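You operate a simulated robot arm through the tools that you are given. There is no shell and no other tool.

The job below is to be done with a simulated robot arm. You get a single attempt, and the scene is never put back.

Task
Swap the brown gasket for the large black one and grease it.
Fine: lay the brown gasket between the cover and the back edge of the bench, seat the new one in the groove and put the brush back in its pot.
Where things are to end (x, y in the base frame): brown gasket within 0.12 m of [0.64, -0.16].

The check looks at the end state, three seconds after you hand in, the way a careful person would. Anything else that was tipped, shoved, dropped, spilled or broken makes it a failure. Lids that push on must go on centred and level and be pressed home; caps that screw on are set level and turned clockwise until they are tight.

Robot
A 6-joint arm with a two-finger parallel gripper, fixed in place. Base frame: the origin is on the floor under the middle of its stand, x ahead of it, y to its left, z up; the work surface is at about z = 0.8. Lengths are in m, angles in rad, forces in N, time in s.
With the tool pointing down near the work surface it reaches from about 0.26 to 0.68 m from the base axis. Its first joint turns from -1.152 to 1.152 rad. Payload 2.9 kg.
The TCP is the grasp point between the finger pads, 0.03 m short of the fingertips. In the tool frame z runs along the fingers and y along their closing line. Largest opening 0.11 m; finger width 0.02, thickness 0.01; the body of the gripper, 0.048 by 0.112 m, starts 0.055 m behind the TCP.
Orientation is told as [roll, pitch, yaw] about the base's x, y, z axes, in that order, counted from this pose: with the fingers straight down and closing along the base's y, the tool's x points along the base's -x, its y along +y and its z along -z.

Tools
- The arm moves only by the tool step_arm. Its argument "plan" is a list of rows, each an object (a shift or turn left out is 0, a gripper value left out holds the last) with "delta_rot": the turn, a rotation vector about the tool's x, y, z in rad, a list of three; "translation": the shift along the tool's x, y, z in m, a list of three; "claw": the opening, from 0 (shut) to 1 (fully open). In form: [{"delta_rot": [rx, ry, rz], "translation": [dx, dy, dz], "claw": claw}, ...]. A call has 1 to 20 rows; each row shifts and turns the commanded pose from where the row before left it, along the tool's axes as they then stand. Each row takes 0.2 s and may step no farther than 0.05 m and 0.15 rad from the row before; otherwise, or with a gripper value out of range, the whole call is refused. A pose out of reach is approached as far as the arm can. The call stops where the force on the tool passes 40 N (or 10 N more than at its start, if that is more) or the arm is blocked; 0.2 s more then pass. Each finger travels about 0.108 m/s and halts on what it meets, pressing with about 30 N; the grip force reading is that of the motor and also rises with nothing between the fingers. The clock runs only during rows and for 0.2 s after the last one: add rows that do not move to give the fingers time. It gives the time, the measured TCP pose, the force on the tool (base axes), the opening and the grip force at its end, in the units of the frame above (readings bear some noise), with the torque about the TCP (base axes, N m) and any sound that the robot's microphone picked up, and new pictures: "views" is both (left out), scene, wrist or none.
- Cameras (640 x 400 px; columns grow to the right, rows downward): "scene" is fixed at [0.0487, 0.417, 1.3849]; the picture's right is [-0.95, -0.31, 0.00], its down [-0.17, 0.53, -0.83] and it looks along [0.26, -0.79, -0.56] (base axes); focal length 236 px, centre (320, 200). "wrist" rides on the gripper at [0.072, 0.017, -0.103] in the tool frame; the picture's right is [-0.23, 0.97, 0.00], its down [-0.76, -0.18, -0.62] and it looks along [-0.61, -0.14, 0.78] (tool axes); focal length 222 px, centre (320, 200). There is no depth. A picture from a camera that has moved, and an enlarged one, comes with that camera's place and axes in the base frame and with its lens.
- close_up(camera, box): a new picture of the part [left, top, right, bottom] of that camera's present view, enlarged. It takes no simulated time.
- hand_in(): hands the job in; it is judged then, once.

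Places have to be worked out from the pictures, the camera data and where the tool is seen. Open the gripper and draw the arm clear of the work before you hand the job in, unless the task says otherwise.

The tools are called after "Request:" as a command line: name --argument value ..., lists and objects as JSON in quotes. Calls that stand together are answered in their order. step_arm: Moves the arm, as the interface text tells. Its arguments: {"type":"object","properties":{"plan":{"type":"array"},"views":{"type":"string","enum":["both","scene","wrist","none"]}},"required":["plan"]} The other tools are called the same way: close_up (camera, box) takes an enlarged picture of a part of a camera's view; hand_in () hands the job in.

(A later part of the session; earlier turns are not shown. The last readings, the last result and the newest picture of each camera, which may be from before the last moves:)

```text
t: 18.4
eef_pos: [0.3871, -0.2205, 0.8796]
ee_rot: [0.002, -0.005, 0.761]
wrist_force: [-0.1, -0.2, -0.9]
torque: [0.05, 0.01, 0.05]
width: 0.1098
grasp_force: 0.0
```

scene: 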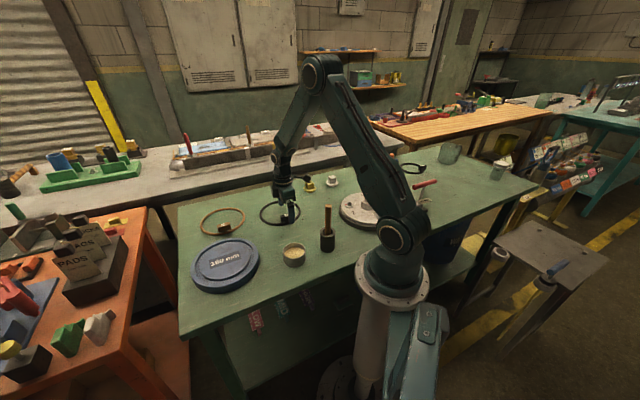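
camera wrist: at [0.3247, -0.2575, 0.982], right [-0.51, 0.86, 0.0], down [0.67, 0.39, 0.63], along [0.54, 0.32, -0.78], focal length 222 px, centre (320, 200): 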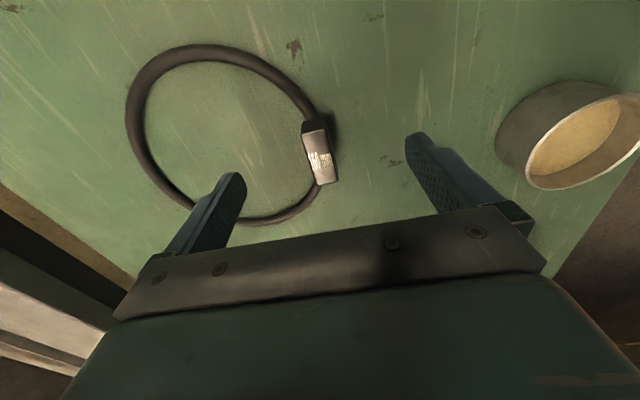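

Centred within ~1 mm of how I held the brown one. I correct the remaining tilt, descend to z ≈ 0.8505 and close.

Request:
step_arm --plan '[{"delta_rot": [-0.0013, 0.0048, 0]}, {"translation": [0, 0, 0.015]}, {"translation": [0, 0, 0.0138]}, {}, {"claw": 0.0}, {}, {}, {}, {}]'

Request:
close_up --camera "wrist" --box '[200, 60, 440, 220]'

Request:
step_arm --plan '[{}]' --views "none"

```text
t: 20.4
eef_pos: [0.3866, -0.2209, 0.8502]
ee_rot: [0.003, 0.0, 0.762]
wrist_force: [0.5, 0.6, -0.5]
torque: [-0.09, -0.1, 0.16]
width: 0.0169
grasp_force: 29.8
camera wrist: at [0.3247, -0.2573, 0.9536], right [-0.51, 0.86, 0.0], down [0.68, 0.39, 0.62], along [0.54, 0.32, -0.78], focal length 222 px, centre (320, 200)
```

scene: 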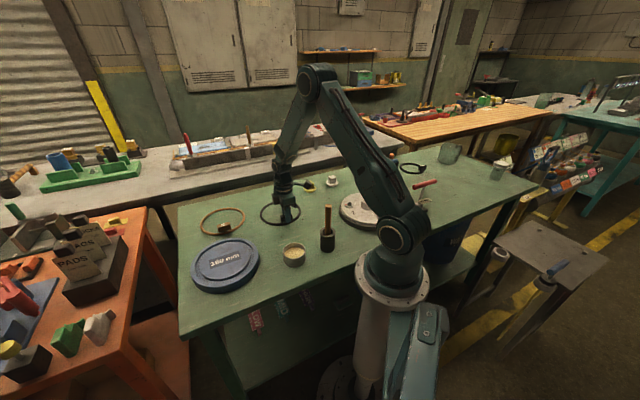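
wrist: 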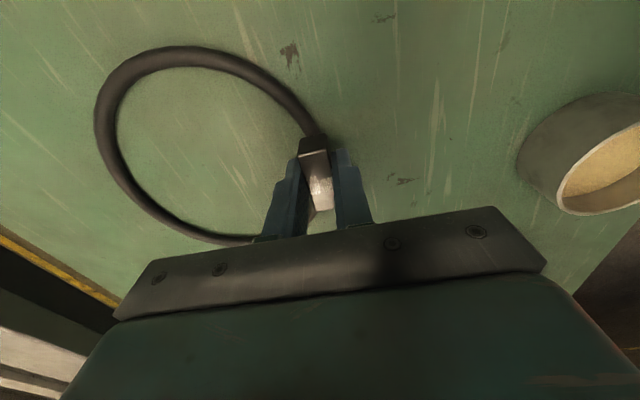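

```text
2.50 times, centred on (320, 140) of wrist
camera zoom: at [0.3247, -0.2573, 0.9536], right [-0.51, 0.86, 0.0], down [0.68, 0.39, 0.62], along [0.54, 0.32, -0.78], focal length 555 px, centre (320, 350)
```

zoom: 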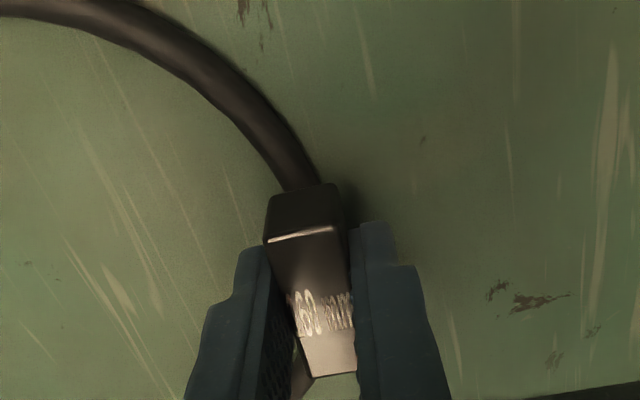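

```text
t: 20.8
eef_pos: [0.3879, -0.2203, 0.8508]
ee_rot: [0.001, -0.001, 0.761]
wrist_force: [0.3, 1.2, 0.3]
torque: [-0.1, -0.07, 0.08]
width: 0.017
grasp_force: 30.0
```

Gripped; compared with the brown grip, the tab sits ~2 mm farther along -x in the tool. I lift the black ring and compare its image with that of the held brown ring.

Request:
step_arm --plan '[{"translation": [0, 0, -0.01]}, {"translation": [0, 0, -0.03]}, {"translation": [0, 0, -0.04]}, {}, {}]'

Request:
close_up --camera "wrist" --box '[200, 60, 440, 220]'

Request:
close_up --camera "wrist" --box '[80, 20, 380, 260]'

Request:
close_up --camera "scene" --box '[230, 140, 350, 240]'

```text
t: 22.0
eef_pos: [0.3889, -0.2191, 0.9311]
ee_rot: [0.002, 0.001, 0.761]
wrist_force: [-0.2, 0.9, 0.0]
torque: [0.02, 0.0, 0.02]
width: 0.0168
grasp_force: 29.9
camera wrist: at [0.326, -0.2567, 1.0337], right [-0.51, 0.86, 0.0], down [0.68, 0.39, 0.62], along [0.54, 0.32, -0.78], focal length 222 px, centre (320, 200)
```

scene: 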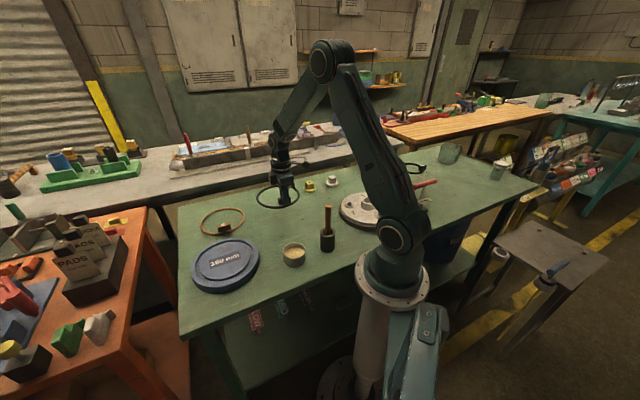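
wrist: 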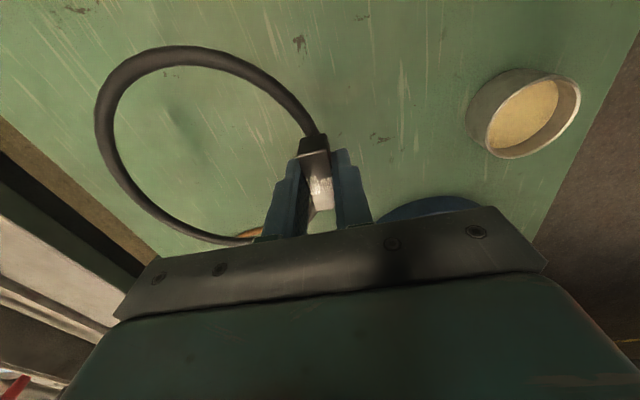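

```text
2.50 times, centred on (320, 140) of wrist
camera zoom: at [0.326, -0.2567, 1.0337], right [-0.51, 0.86, 0.0], down [0.68, 0.39, 0.62], along [0.54, 0.32, -0.78], focal length 555 px, centre (320, 350)
```

zoom: 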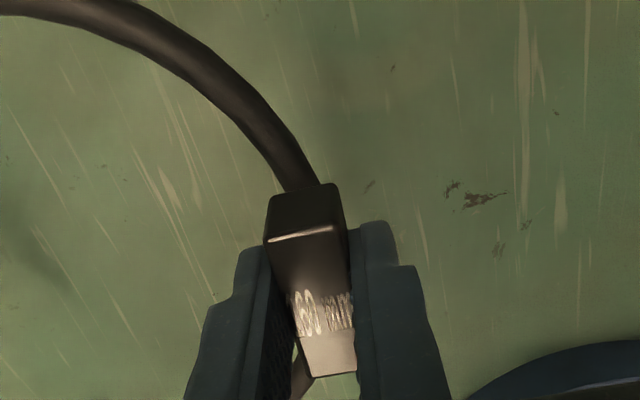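

```text
1.67 times, centred on (230, 140) of wrist
camera zoom: at [0.326, -0.2567, 1.0337], right [-0.51, 0.86, 0.0], down [0.68, 0.39, 0.62], along [0.54, 0.32, -0.78], focal length 370 px, centre (470, 300)
```

zoom: 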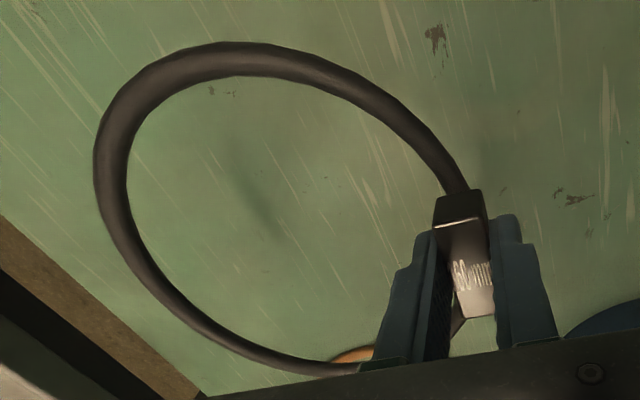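

```text
4.00 times, centred on (290, 190) of scene
camera zoom: at [0.0487, 0.417, 1.3849], right [-0.95, -0.31, 0.0], down [-0.17, 0.53, -0.83], along [0.26, -0.79, -0.56], focal length 945 px, centre (440, 240)
```

zoom: 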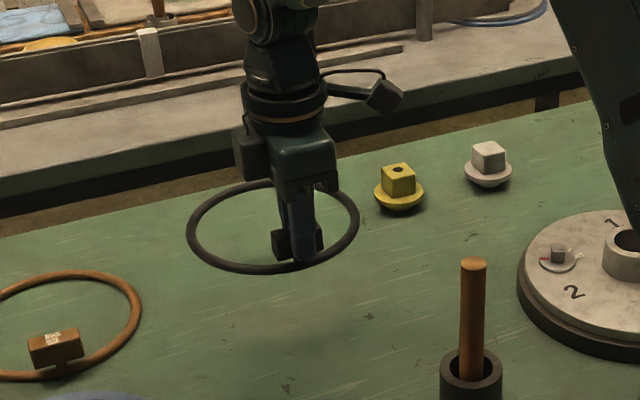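

The comparison says the black ring is held exactly like the brown one but 2.2 mm along -x in the tool, so its seating TCP is about (0.4238, 0.0839). I carry it over the cover at the present height.

Request:
step_arm --plan '[{"translation": [-0.0337, 0.0279, 0]}, {"translation": [-0.0337, 0.0279, 0]}, {"translation": [-0.0337, 0.0279, 0]}, {"translation": [-0.0337, 0.0279, 0]}, {"translation": [-0.0337, 0.0279, 0]}, {"translation": [-0.0337, 0.0279, 0]}, {"translation": [-0.0337, 0.0279, 0]}, {"delta_rot": [0.0014, 0.0014, 0]}, {}]'

Request:
step_arm --plan '[{}]' --views "none"

Request:
step_arm --plan '[{}]' --views "none"

Request:
close_up --camera "wrist" --box '[80, 0, 400, 260]'

Request:
close_up --camera "scene" --box '[180, 190, 280, 300]'

```text
t: 24.0
eef_pos: [0.4241, 0.0844, 0.9319]
ee_rot: [0.003, -0.001, 0.758]
wrist_force: [0.1, 0.0, -1.3]
torque: [0.04, 0.01, 0.04]
width: 0.017
grasp_force: 29.9
camera wrist: at [0.3607, 0.0458, 1.0356], right [-0.51, 0.86, 0.0], down [0.68, 0.4, 0.62], along [0.54, 0.32, -0.78], focal length 222 px, centre (320, 200)
```

scene: 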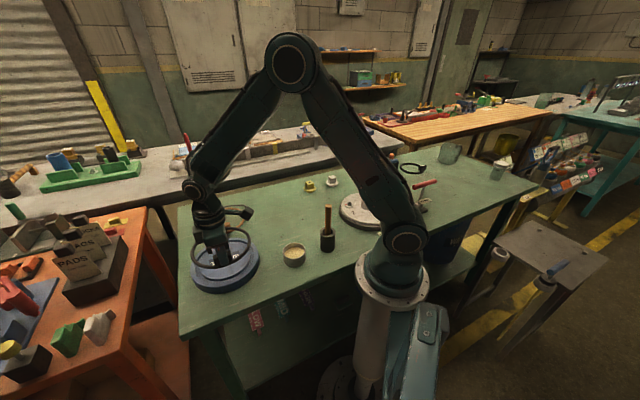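
wrist: 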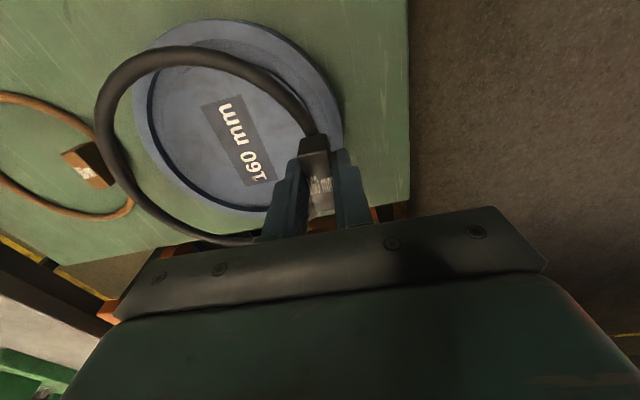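

```text
t: 24.4
eef_pos: [0.4237, 0.0817, 0.9329]
ee_rot: [0.002, 0.0, 0.76]
wrist_force: [-0.9, 1.4, -0.2]
torque: [0.02, 0.04, 0.02]
width: 0.0167
grasp_force: 30.1
```

```text
t: 24.8
eef_pos: [0.4229, 0.081, 0.9323]
ee_rot: [0.003, -0.001, 0.76]
wrist_force: [-1.0, 0.4, -1.3]
torque: [0.0, 0.04, 0.0]
width: 0.017
grasp_force: 29.5
```

```text
1.54 times, centred on (240, 130) of wrist
camera zoom: at [0.3606, 0.0455, 1.0357], right [-0.51, 0.86, 0.0], down [0.68, 0.4, 0.62], along [0.54, 0.32, -0.78], focal length 342 px, centre (443, 308)
```

zoom: 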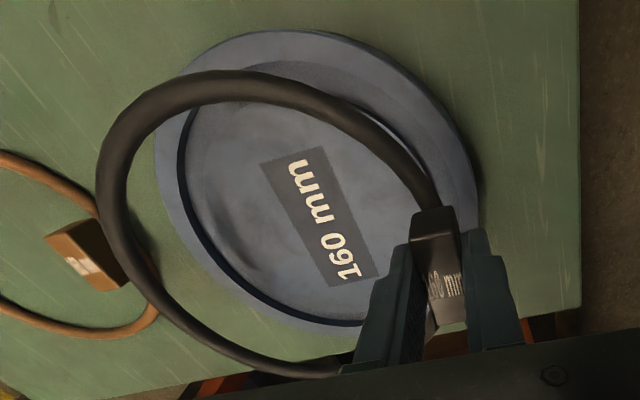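

```text
3.64 times, centred on (230, 245) of scene
camera zoom: at [0.0487, 0.417, 1.3849], right [-0.95, -0.31, 0.0], down [-0.17, 0.53, -0.83], along [0.26, -0.79, -0.56], focal length 859 px, centre (647, 36)
```

zoom: 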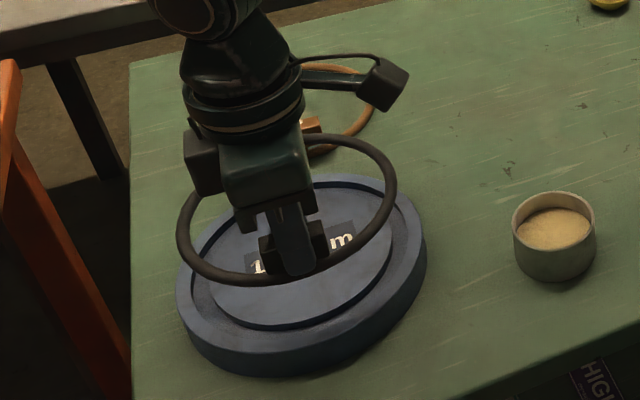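

I compare precisely, using the same crop as when the brown ring had just been lifted off the groove.

Request:
close_up --camera "wrist" --box '[200, 60, 440, 220]'

Request:
step_arm --plan '[{}]' --views "none"

Request:
step_arm --plan '[{}]' --views "none"

```text
2.50 times, centred on (320, 140) of wrist
camera zoom: at [0.3606, 0.0455, 1.0357], right [-0.51, 0.86, 0.0], down [0.68, 0.4, 0.62], along [0.54, 0.32, -0.78], focal length 555 px, centre (320, 350)
```

zoom: 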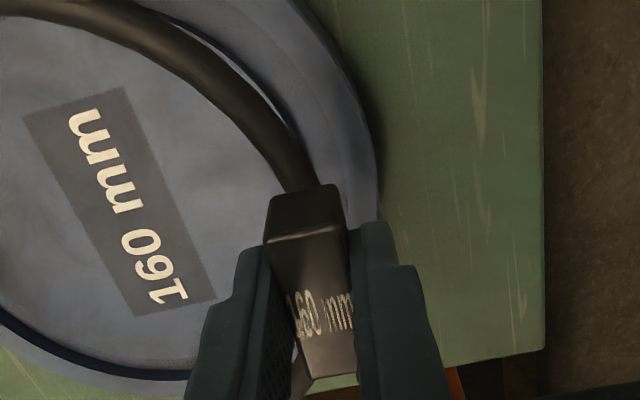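

```text
t: 25.2
eef_pos: [0.425, 0.0815, 0.9315]
ee_rot: [0.001, 0.0, 0.761]
wrist_force: [0.4, 0.2, -0.8]
torque: [-0.01, 0.01, -0.03]
width: 0.0169
grasp_force: 29.7
```

```text
t: 25.6
eef_pos: [0.4234, 0.0827, 0.9323]
ee_rot: [0.002, 0.001, 0.761]
wrist_force: [-0.5, 0.3, -0.7]
torque: [-0.02, 0.04, 0.0]
width: 0.0168
grasp_force: 29.9
```

Both the averaged readings and the image shift say I'm ~1.2–1.5 mm too far inward, so I correct by tool (−0.0004, +0.0015) and lower most of the way, to ~8 mm above the seating height.

Request:
step_arm --plan '[{"translation": [-0.0004, 0.0015, 0]}, {"translation": [0, 0, 0.02]}, {"translation": [0, 0, 0.02]}, {"translation": [0, 0, 0.011]}, {}]'

Request:
close_up --camera "wrist" --box '[80, 0, 400, 260]'

Request:
close_up --camera "scene" --box '[180, 210, 280, 300]'

Request:
step_arm --plan '[{}]' --views "none"

```text
t: 26.8
eef_pos: [0.424, 0.0851, 0.8814]
ee_rot: [0.003, 0.002, 0.759]
wrist_force: [-0.2, 0.5, -0.2]
torque: [0.02, 0.02, -0.03]
width: 0.017
grasp_force: 30.2
camera wrist: at [0.3614, 0.0473, 0.9836], right [-0.51, 0.86, 0.0], down [0.68, 0.4, 0.62], along [0.54, 0.32, -0.78], focal length 222 px, centre (320, 200)
```

scene: 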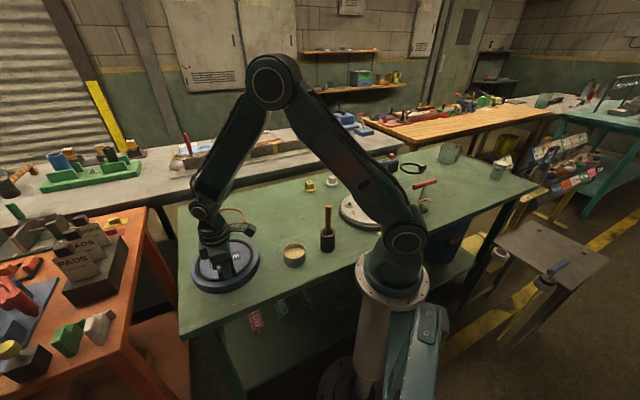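
wrist: 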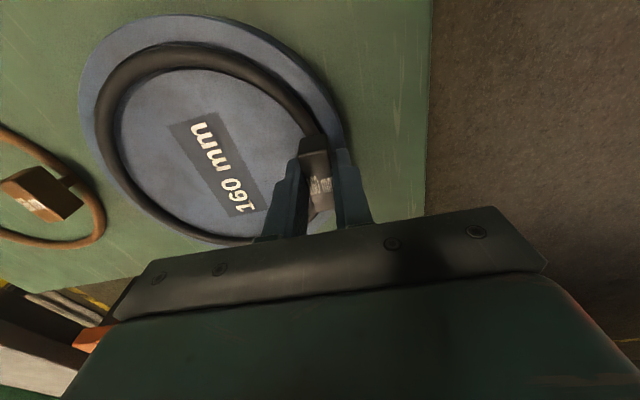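

```text
1.54 times, centred on (240, 130) of wrist
camera zoom: at [0.3614, 0.0473, 0.9836], right [-0.51, 0.86, 0.0], down [0.68, 0.4, 0.62], along [0.54, 0.32, -0.78], focal length 342 px, centre (443, 308)
```

zoom: 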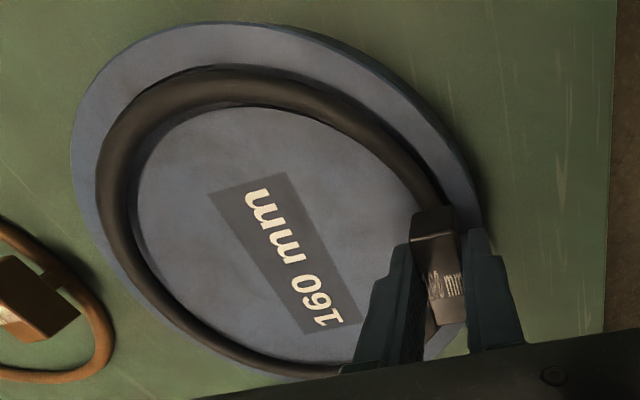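

```text
4.44 times, centred on (230, 255) of scene
camera zoom: at [0.0487, 0.417, 1.3849], right [-0.95, -0.31, 0.0], down [-0.17, 0.53, -0.83], along [0.26, -0.79, -0.56], focal length 1050 px, centre (720, -44)
```

zoom: 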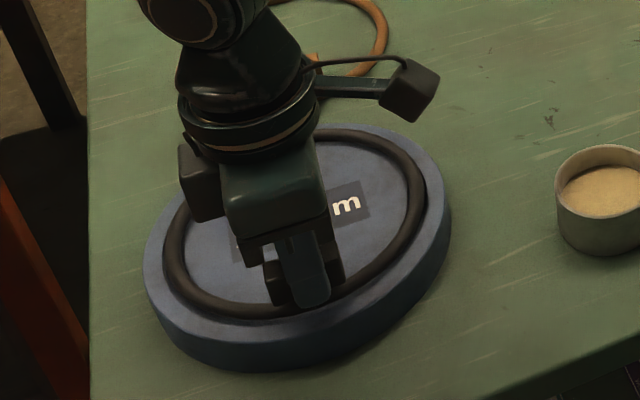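

```text
t: 27.2
eef_pos: [0.4244, 0.0842, 0.8806]
ee_rot: [0.003, -0.001, 0.761]
wrist_force: [-0.4, -0.3, -0.3]
torque: [0.01, 0.02, 0.03]
width: 0.0167
grasp_force: 30.0
```

The ring is lined up over the groove. I lower in small steps while checking forces.

Request:
step_arm --plan '[{"translation": [0, 0, 0.002]}, {"translation": [0, 0, 0.002]}, {"translation": [0, 0, 0.002]}, {}]' --views "none"

Request:
close_up --camera "wrist" --box '[80, 0, 400, 260]'

Request:
close_up --camera "scene" --box '[180, 210, 280, 300]'

```text
t: 28.2
eef_pos: [0.4233, 0.0849, 0.8747]
ee_rot: [0.002, 0.001, 0.76]
wrist_force: [0.5, -0.6, 0.1]
torque: [-0.06, -0.07, 0.0]
width: 0.0166
grasp_force: 29.4
```

```text
1.54 times, centred on (240, 130) of wrist
camera zoom: at [0.3605, 0.0482, 0.9781], right [-0.51, 0.86, 0.0], down [0.68, 0.4, 0.62], along [0.54, 0.32, -0.78], focal length 342 px, centre (443, 308)
```

zoom: 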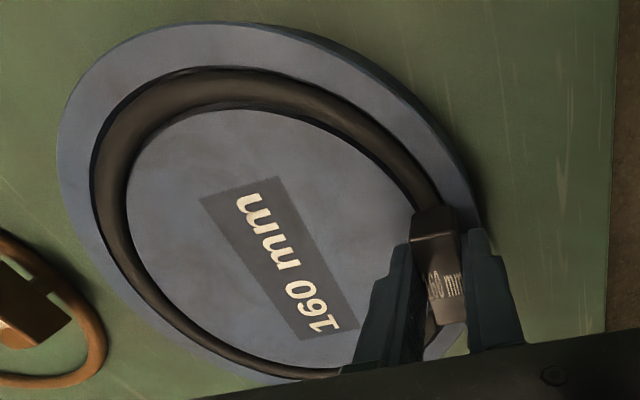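

```text
4.44 times, centred on (230, 255) of scene
camera zoom: at [0.0487, 0.4169, 1.3849], right [-0.95, -0.31, 0.0], down [-0.17, 0.53, -0.83], along [0.26, -0.79, -0.56], focal length 1050 px, centre (720, -44)
```

zoom: 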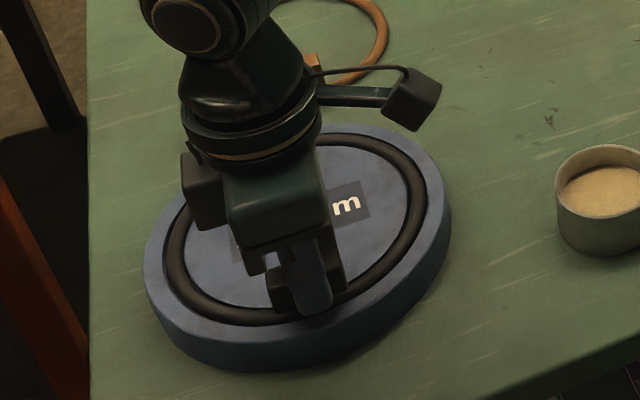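

It is entering the groove without contact forces. I continue in 1 mm steps until contact.

Request:
step_arm --plan '[{"translation": [0, 0, 0.001]}, {"translation": [0, 0, 0.001]}, {}]' --views "none"

Request:
step_arm --plan '[{"translation": [0, 0, 0.001]}, {}]' --views "none"

```text
t: 29.0
eef_pos: [0.4227, 0.0849, 0.8734]
ee_rot: [0.001, -0.001, 0.759]
wrist_force: [4.9, -1.0, 0.9]
torque: [-0.13, -0.49, 0.12]
width: 0.0169
grasp_force: 30.2
```

```text
t: 29.6
eef_pos: [0.4225, 0.085, 0.8729]
ee_rot: [0.0, 0.0, 0.76]
wrist_force: [7.9, -1.5, 8.0]
torque: [-0.25, -0.57, 0.15]
width: 0.0172
grasp_force: 30.2
```

Contact now pushes the tool along +x (8 N), so the ring wants ~1 mm of shift that way. I ease it over by about 0.8 mm and read the forces.

Request:
step_arm --plan '[{"translation": [-0.0006, -0.0006, 0]}, {}]' --views "none"

Request:
close_up --camera "wrist" --box '[80, 0, 400, 260]'

Request:
close_up --camera "scene" --box '[180, 210, 280, 300]'

```text
t: 30.2
eef_pos: [0.4225, 0.0851, 0.8712]
ee_rot: [0.001, 0.001, 0.761]
wrist_force: [4.9, 0.4, 12.7]
torque: [-0.31, -0.47, 0.11]
width: 0.0173
grasp_force: 29.6
```

```text
1.54 times, centred on (240, 130) of wrist
camera zoom: at [0.36, 0.0481, 0.9754], right [-0.51, 0.86, 0.0], down [0.68, 0.4, 0.62], along [0.54, 0.32, -0.78], focal length 342 px, centre (443, 308)
```

zoom: 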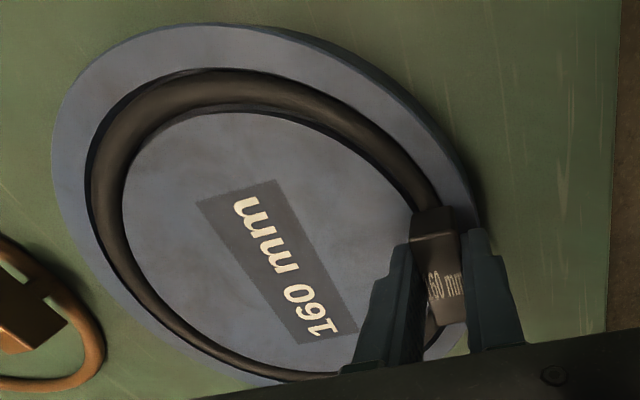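

```text
4.44 times, centred on (230, 255) of scene
camera zoom: at [0.0486, 0.4169, 1.3849], right [-0.95, -0.31, 0.0], down [-0.17, 0.53, -0.83], along [0.26, -0.79, -0.56], focal length 1050 px, centre (720, -44)
```

zoom: 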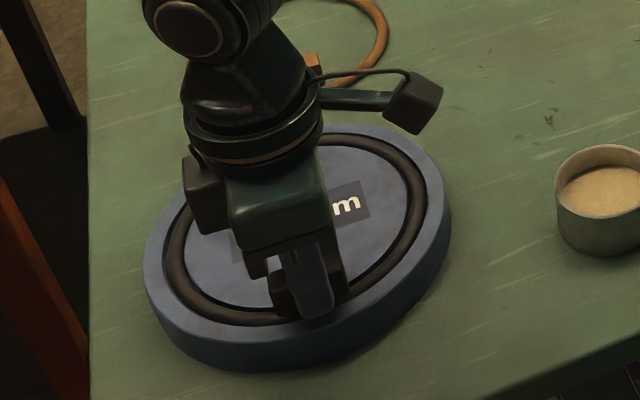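

The ring sits in the groove with gaps on both sides and TCP z matches the brown's seated height (~0.872). I release and rise to inspect.

Request:
step_arm --plan '[{"claw": 0.45}, {"claw": 0.45}, {"claw": 0.45}, {"translation": [0, 0, -0.01]}, {"translation": [0, 0, -0.03]}, {"translation": [0, 0, -0.04]}, {}]'

Request:
close_up --camera "wrist" --box '[80, 0, 400, 260]'

Request:
close_up --camera "scene" --box '[180, 220, 270, 300]'

```text
t: 31.8
eef_pos: [0.4237, 0.0859, 0.9515]
ee_rot: [0.002, 0.003, 0.763]
wrist_force: [-0.4, -1.3, -0.1]
torque: [0.0, -0.03, 0.0]
width: 0.0495
grasp_force: 0.1
camera wrist: at [0.3611, 0.0486, 1.0544], right [-0.51, 0.86, 0.0], down [0.68, 0.4, 0.62], along [0.54, 0.32, -0.78], focal length 222 px, centre (320, 200)
```

scene: 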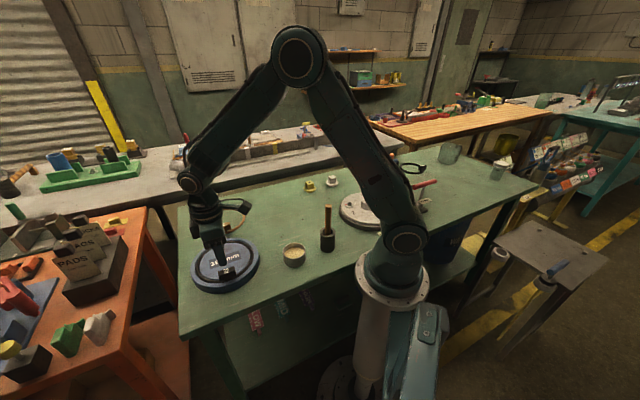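
wrist: 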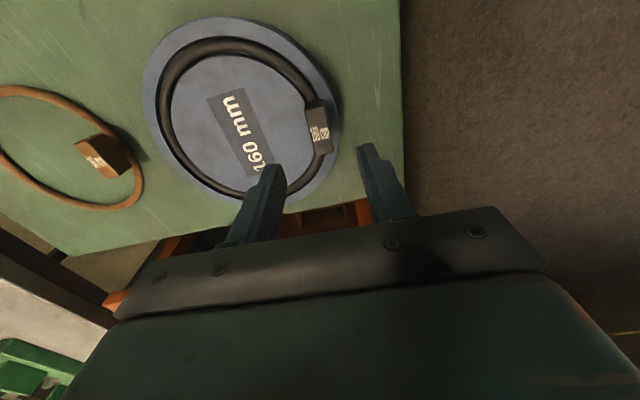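

```text
1.54 times, centred on (240, 130) of wrist
camera zoom: at [0.3611, 0.0486, 1.0544], right [-0.51, 0.86, 0.0], down [0.68, 0.4, 0.62], along [0.54, 0.32, -0.78], focal length 342 px, centre (443, 308)
```

zoom: 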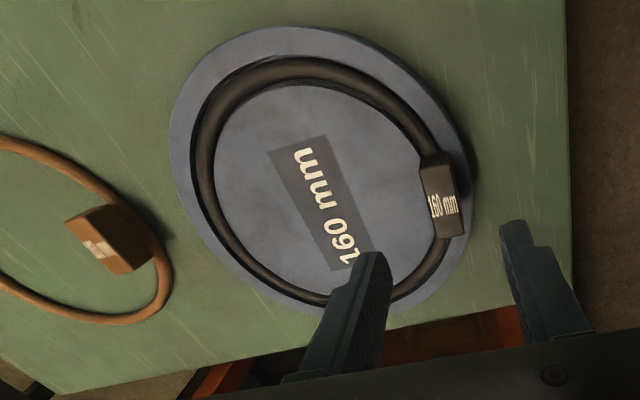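

```text
5.00 times, centred on (225, 260) of scene
camera zoom: at [0.0486, 0.417, 1.3849], right [-0.95, -0.31, 0.0], down [-0.17, 0.53, -0.83], along [0.26, -0.79, -0.56], focal length 1181 px, centre (795, -100)
```

zoom: 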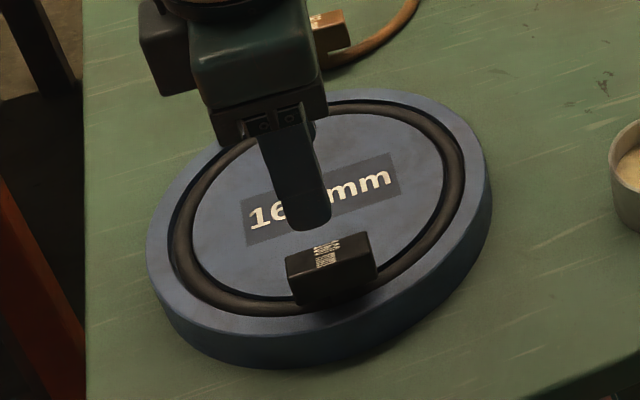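

The black gasket lies evenly in the groove. Next the brush: its pot is near (0.207, -0.148) with the handle top at about z 0.968, so I rise and fly toward it, stopping just short for a look.

Request:
step_arm --plan '[{"translation": [0, 0, -0.037]}, {"translation": [0, 0, -0.037]}, {"translation": [0, 0, -0.036], "claw": 1}, {"translation": [0.0455, -0.0028, 0]}, {"translation": [0.0455, -0.0028, 0]}, {"translation": [0.0455, -0.0028, 0]}, {"translation": [0.0455, -0.0028, 0]}, {"translation": [0.0455, -0.0028, 0]}, {"translation": [0.0455, -0.0028, 0]}, {}, {}]'

Request:
close_up --camera "wrist" --box '[200, 0, 440, 200]'

Request:
close_up --camera "scene" --box '[180, 160, 360, 300]'

```text
t: 34.2
eef_pos: [0.2386, -0.1143, 1.0611]
ee_rot: [0.002, -0.001, 0.761]
wrist_force: [-0.2, 0.8, -0.3]
torque: [0.0, 0.0, 0.0]
width: 0.1101
grasp_force: 0.0
camera wrist: at [0.1755, -0.1521, 1.1639], right [-0.51, 0.86, 0.0], down [0.68, 0.4, 0.62], along [0.54, 0.32, -0.78], focal length 222 px, centre (320, 200)
```

scene: 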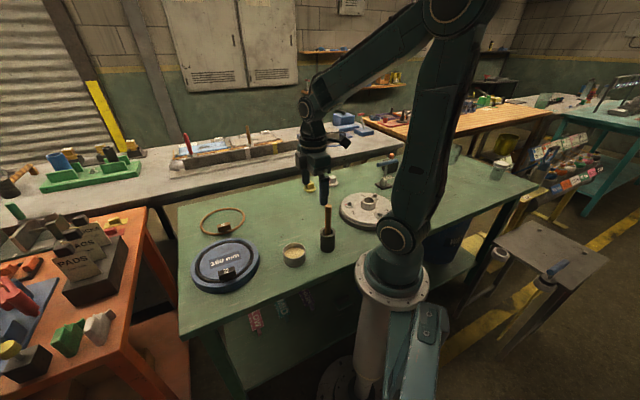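
wrist: 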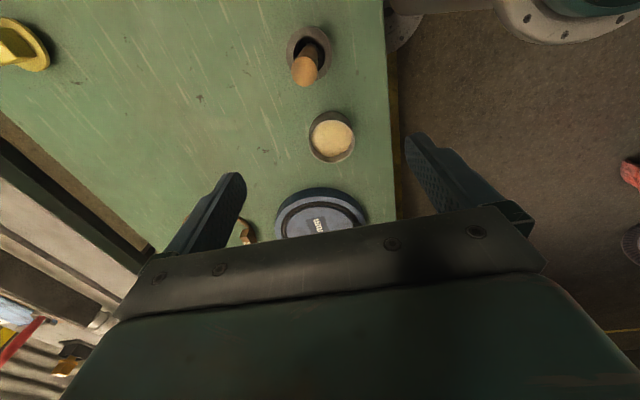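

```text
2.00 times, centred on (320, 100) of wrist
camera zoom: at [0.1755, -0.1521, 1.1639], right [-0.51, 0.86, 0.0], down [0.68, 0.4, 0.62], along [0.54, 0.32, -0.78], focal length 444 px, centre (320, 400)
```

zoom: 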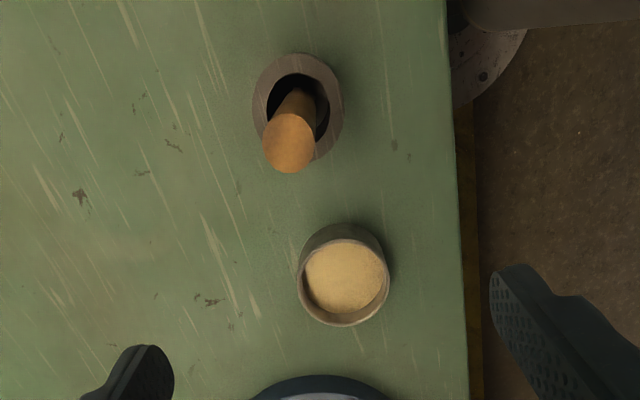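

```text
2.86 times, centred on (270, 230) of scene
camera zoom: at [0.0486, 0.4169, 1.3849], right [-0.95, -0.31, 0.0], down [-0.17, 0.53, -0.83], along [0.26, -0.79, -0.56], focal length 675 px, centre (463, 114)
```

zoom: 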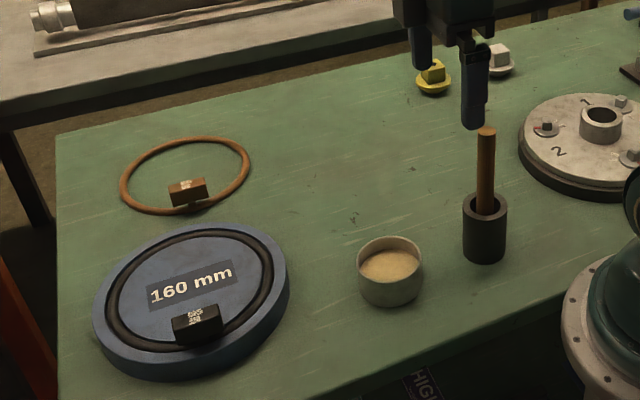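

The handle top is at about (0.2074, -0.1465), i.e. tool offset (+0.0448, -0.0018), standing vertical. I move over it, and check that the arm actually gets there before descending.

Request:
step_arm --plan '[{"translation": [0.0224, -0.0009, 0]}, {"translation": [0.0224, -0.0009, 0]}, {}, {}]'

Request:
close_up --camera "wrist" --box '[200, 40, 440, 220]'

Request:
close_up --camera "scene" --box '[260, 110, 400, 270]'

```text
t: 35.2
eef_pos: [0.2065, -0.1479, 1.0614]
ee_rot: [0.002, 0.0, 0.761]
wrist_force: [0.3, -0.7, -0.6]
torque: [0.0, -0.02, -0.01]
width: 0.1101
grasp_force: 0.0
camera wrist: at [0.1439, -0.1848, 1.1638], right [-0.51, 0.86, 0.0], down [0.68, 0.4, 0.62], along [0.54, 0.32, -0.78], focal length 222 px, centre (320, 200)
```

scene: 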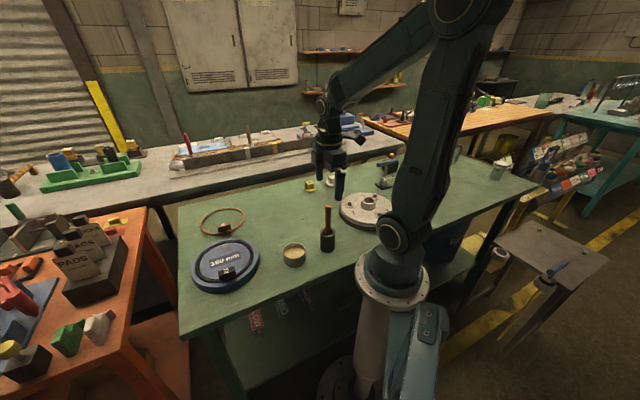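
wrist: 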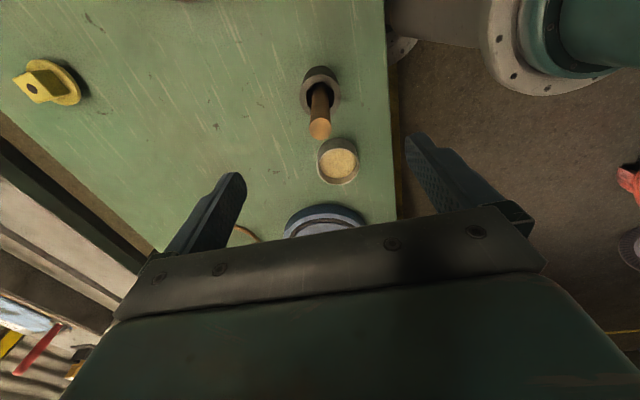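

```text
2.22 times, centred on (320, 130) of wrist
camera zoom: at [0.1439, -0.1848, 1.1638], right [-0.51, 0.86, 0.0], down [0.68, 0.4, 0.62], along [0.54, 0.32, -0.78], focal length 494 px, centre (320, 356)
```

zoom: 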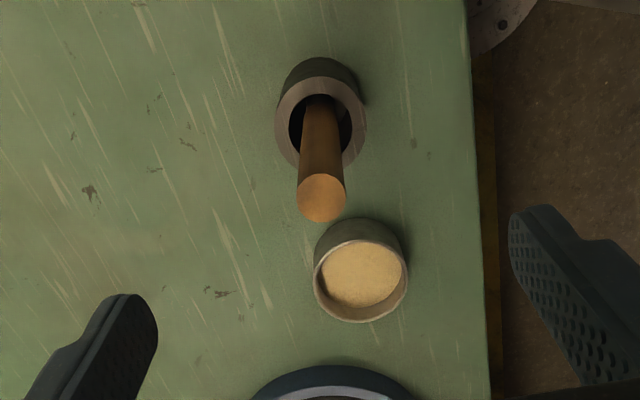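

```text
2.50 times, centred on (330, 190) of scene
camera zoom: at [0.0486, 0.417, 1.3849], right [-0.95, -0.31, 0.0], down [-0.17, 0.53, -0.83], along [0.26, -0.79, -0.56], focal length 590 px, centre (295, 225)
```

zoom: 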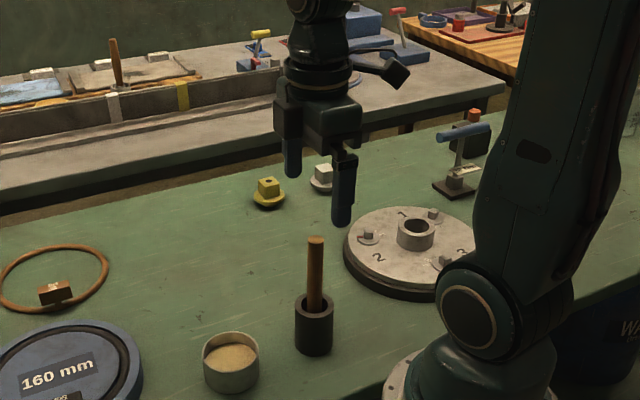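

The TCP is right over the handle (within 1 mm). I descend to z ≈ 0.936 and close on the handle.

Request:
step_arm --plan '[{"translation": [0, 0, 0.035]}, {"translation": [0, 0, 0.035]}, {"translation": [0, 0, 0.035]}, {"translation": [0, 0, 0.02]}, {}]'

Request:
close_up --camera "wrist" --box '[200, 40, 440, 220]'

Request:
close_up --camera "scene" --box '[260, 130, 400, 270]'

```text
t: 36.4
eef_pos: [0.2076, -0.1485, 0.9375]
ee_rot: [0.002, 0.001, 0.762]
wrist_force: [-1.0, 0.4, 0.4]
torque: [-0.01, -0.01, -0.01]
width: 0.1101
grasp_force: 0.0
camera wrist: at [0.1442, -0.1847, 1.0401], right [-0.51, 0.86, 0.0], down [0.68, 0.4, 0.62], along [0.54, 0.32, -0.78], focal length 222 px, centre (320, 200)
```

scene: 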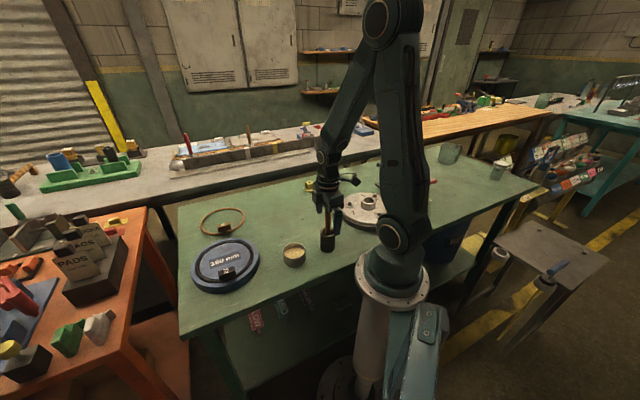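
wrist: 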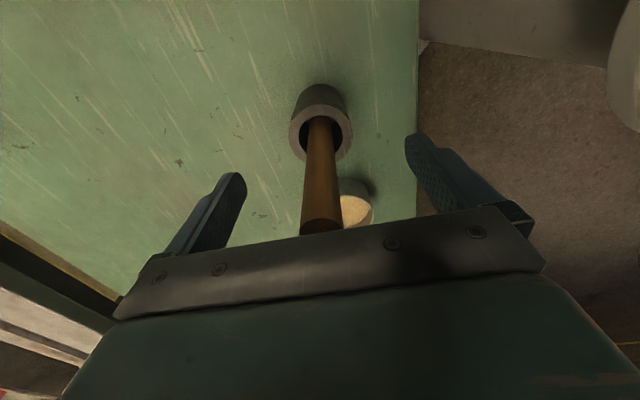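

```text
2.22 times, centred on (320, 130) of wrist
camera zoom: at [0.1442, -0.1847, 1.0401], right [-0.51, 0.86, 0.0], down [0.68, 0.4, 0.62], along [0.54, 0.32, -0.78], focal length 494 px, centre (320, 356)
```

zoom: 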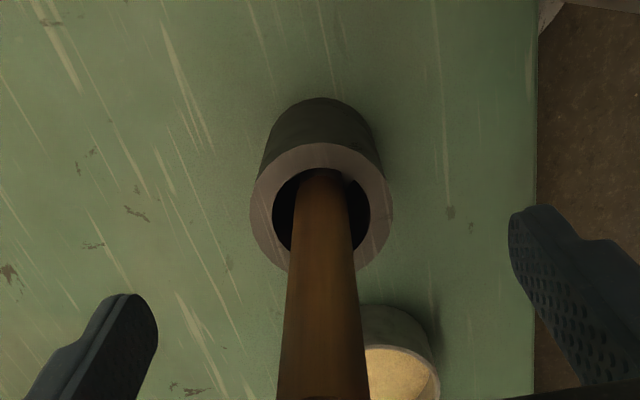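

```text
2.86 times, centred on (330, 200) of scene
camera zoom: at [0.0487, 0.4169, 1.3849], right [-0.95, -0.31, 0.0], down [-0.17, 0.53, -0.83], along [0.26, -0.79, -0.56], focal length 675 px, centre (291, 200)
```

zoom: 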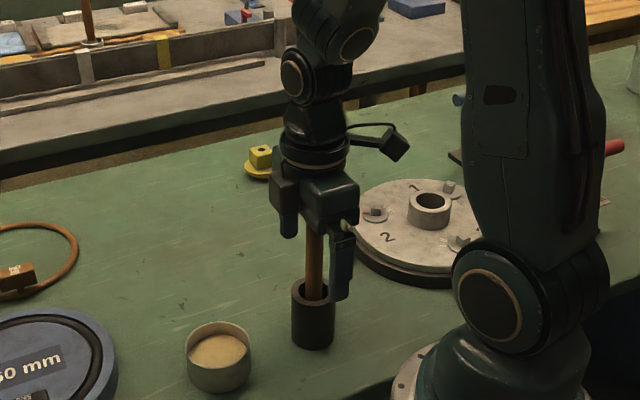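

Handle is centred between the fingers. Closing the grip now.

Request:
step_arm --plan '[{"claw": 0.0}, {}, {}, {}, {}, {}]'

Request:
close_up --camera "wrist" --box '[200, 40, 440, 220]'

Request:
close_up --camera "scene" --box '[260, 130, 400, 270]'

```text
t: 37.8
eef_pos: [0.2061, -0.148, 0.9365]
ee_rot: [0.002, -0.001, 0.762]
wrist_force: [0.5, -0.3, 0.4]
torque: [-0.01, 0.01, -0.02]
width: 0.019
grasp_force: 30.5
camera wrist: at [0.1443, -0.1847, 1.0404], right [-0.51, 0.86, 0.0], down [0.68, 0.4, 0.62], along [0.54, 0.32, -0.78], focal length 222 px, centre (320, 200)
```

scene: 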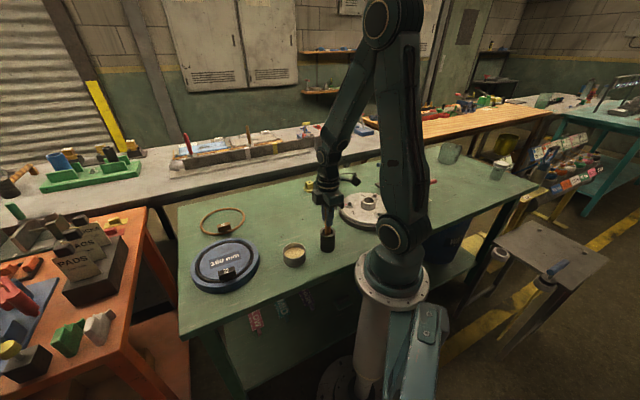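
wrist: 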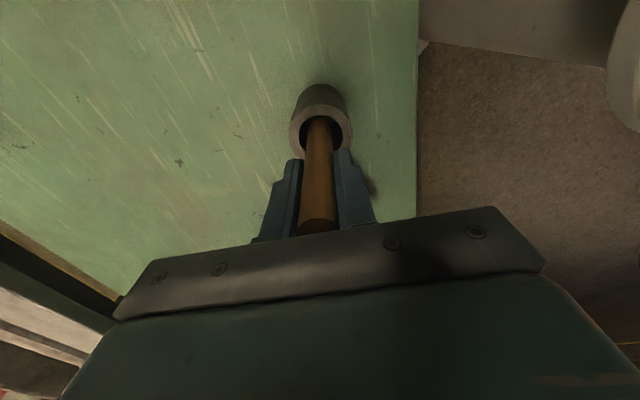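

```text
2.22 times, centred on (320, 130) of wrist
camera zoom: at [0.1443, -0.1847, 1.0404], right [-0.51, 0.86, 0.0], down [0.68, 0.4, 0.62], along [0.54, 0.32, -0.78], focal length 494 px, centre (320, 356)
```

zoom: 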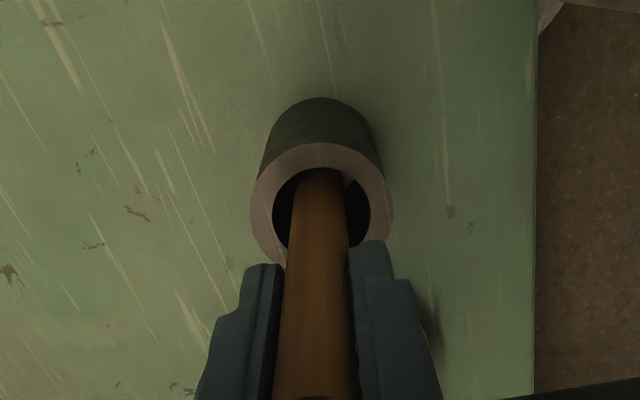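

```text
2.86 times, centred on (330, 200) of scene
camera zoom: at [0.0487, 0.417, 1.3849], right [-0.95, -0.31, 0.0], down [-0.17, 0.53, -0.83], along [0.26, -0.79, -0.56], focal length 675 px, centre (291, 200)
```

zoom: 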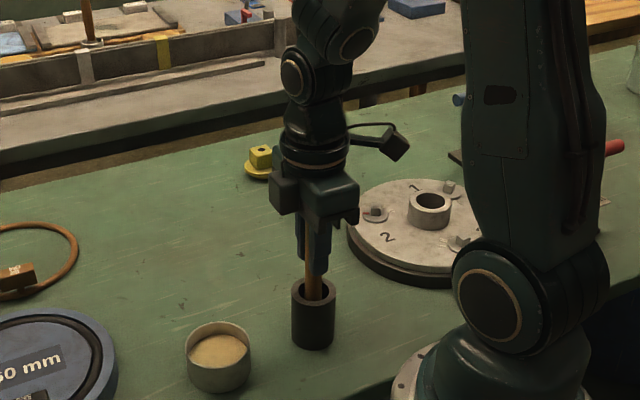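

Handle gripped (19 mm). I lift straight up 0.10 m, then look at the brush head and check that the pot stayed.

Request:
step_arm --plan '[{"translation": [0, 0, -0.01]}, {"translation": [0, 0, -0.015]}, {"translation": [0, 0, -0.025]}, {"translation": [0, 0, -0.025]}, {"translation": [0, 0, -0.025]}, {}]'

Request:
close_up --camera "wrist" --box '[200, 40, 440, 220]'

Request:
close_up --camera "scene" --box '[260, 130, 400, 270]'

```text
t: 39.2
eef_pos: [0.2081, -0.1476, 1.0365]
ee_rot: [0.002, 0.003, 0.761]
wrist_force: [-0.6, 0.0, -1.6]
torque: [0.0, 0.04, 0.01]
width: 0.0192
grasp_force: 30.0
camera wrist: at [0.1446, -0.1852, 1.1395], right [-0.51, 0.86, 0.0], down [0.68, 0.4, 0.62], along [0.54, 0.32, -0.78], focal length 222 px, centre (320, 200)
```

scene: 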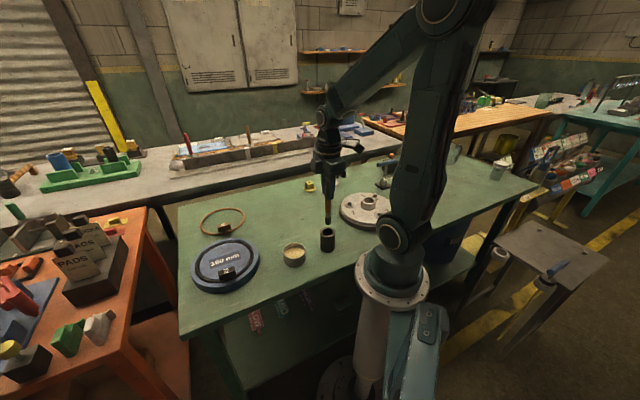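
wrist: 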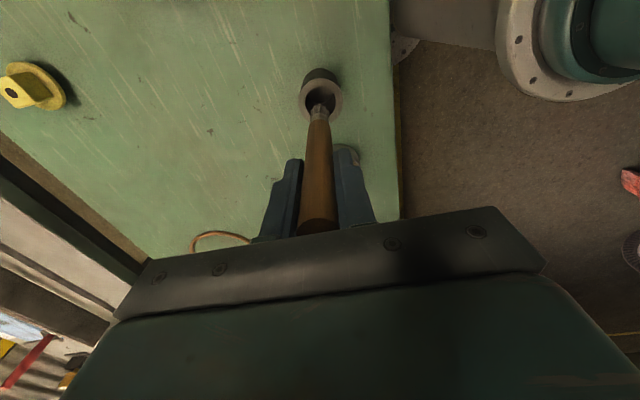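

```text
2.22 times, centred on (320, 130) of wrist
camera zoom: at [0.1446, -0.1852, 1.1395], right [-0.51, 0.86, 0.0], down [0.68, 0.4, 0.62], along [0.54, 0.32, -0.78], focal length 494 px, centre (320, 356)
```

zoom: 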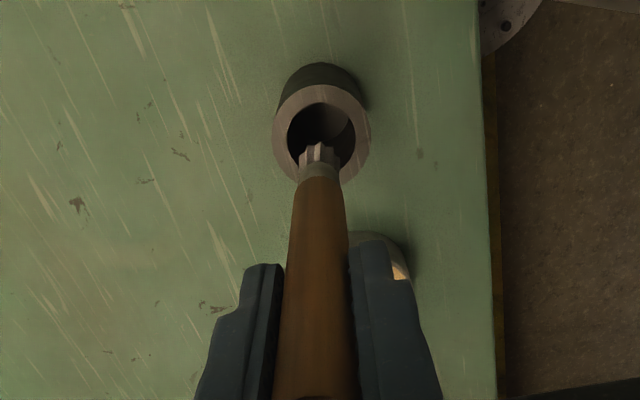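

```text
2.86 times, centred on (330, 200) of scene
camera zoom: at [0.0486, 0.417, 1.3849], right [-0.95, -0.31, 0.0], down [-0.17, 0.53, -0.83], along [0.26, -0.79, -0.56], focal length 675 px, centre (291, 200)
```

zoom: 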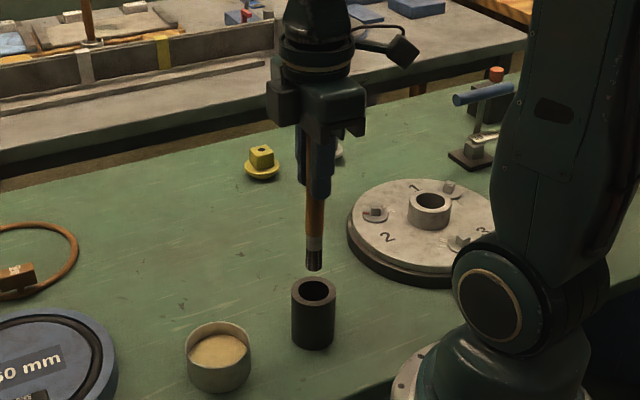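

The brush is out, hanging straight down with its tip ~0.137 m below the TCP; pot undisturbed. I carry it over the grease pot at about (0.288, -0.065).

Request:
step_arm --plan '[{"translation": [-0.0386, 0.0014, 0]}, {"translation": [-0.0386, 0.0014, 0]}, {"translation": [-0.0386, 0.0014, 0]}, {}, {}]'

Request:
close_up --camera "wrist" --box '[220, 40, 420, 200]'

Request:
close_up --camera "scene" --box '[230, 150, 370, 280]'

```text
t: 40.4
eef_pos: [0.2872, -0.0649, 1.0366]
ee_rot: [0.001, 0.0, 0.76]
wrist_force: [0.3, 0.2, -1.0]
torque: [0.04, 0.0, 0.04]
width: 0.0188
grasp_force: 30.2
camera wrist: at [0.224, -0.102, 1.1396], right [-0.51, 0.86, 0.0], down [0.68, 0.4, 0.62], along [0.54, 0.32, -0.78], focal length 222 px, centre (320, 200)
```

scene: 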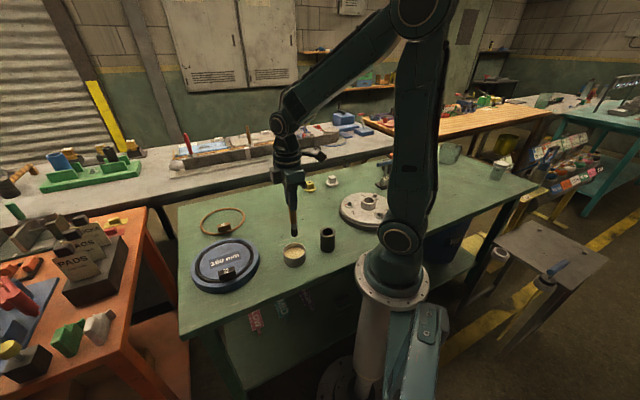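
wrist: 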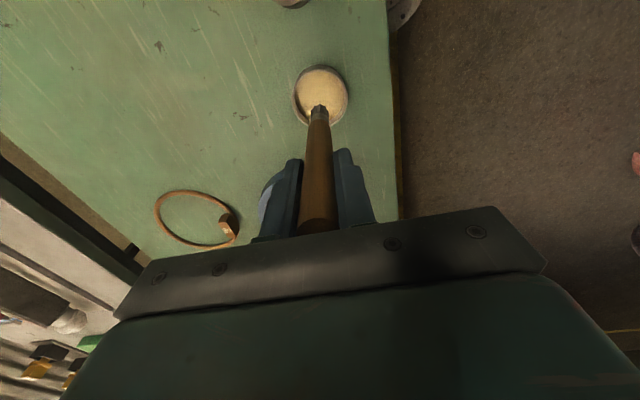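

```text
2.50 times, centred on (320, 120) of wrist
camera zoom: at [0.224, -0.102, 1.1396], right [-0.51, 0.86, 0.0], down [0.68, 0.4, 0.62], along [0.54, 0.32, -0.78], focal length 555 px, centre (320, 400)
```

zoom: 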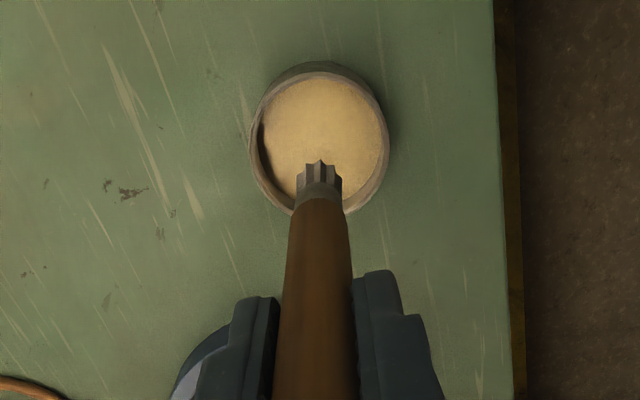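

```text
3.08 times, centred on (300, 215) of scene
camera zoom: at [0.0487, 0.417, 1.3849], right [-0.95, -0.31, 0.0], down [-0.17, 0.53, -0.83], along [0.26, -0.79, -0.56], focal length 727 px, centre (382, 154)
```

zoom: 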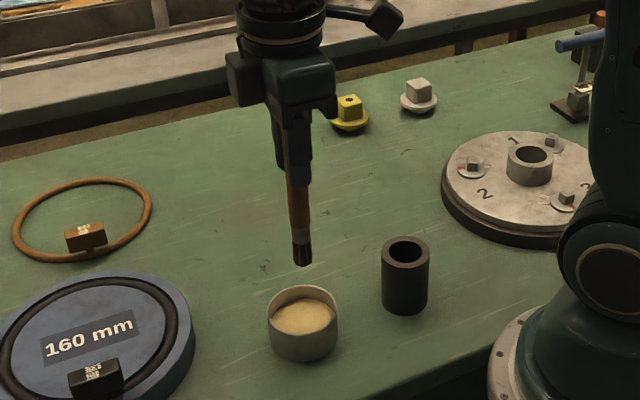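

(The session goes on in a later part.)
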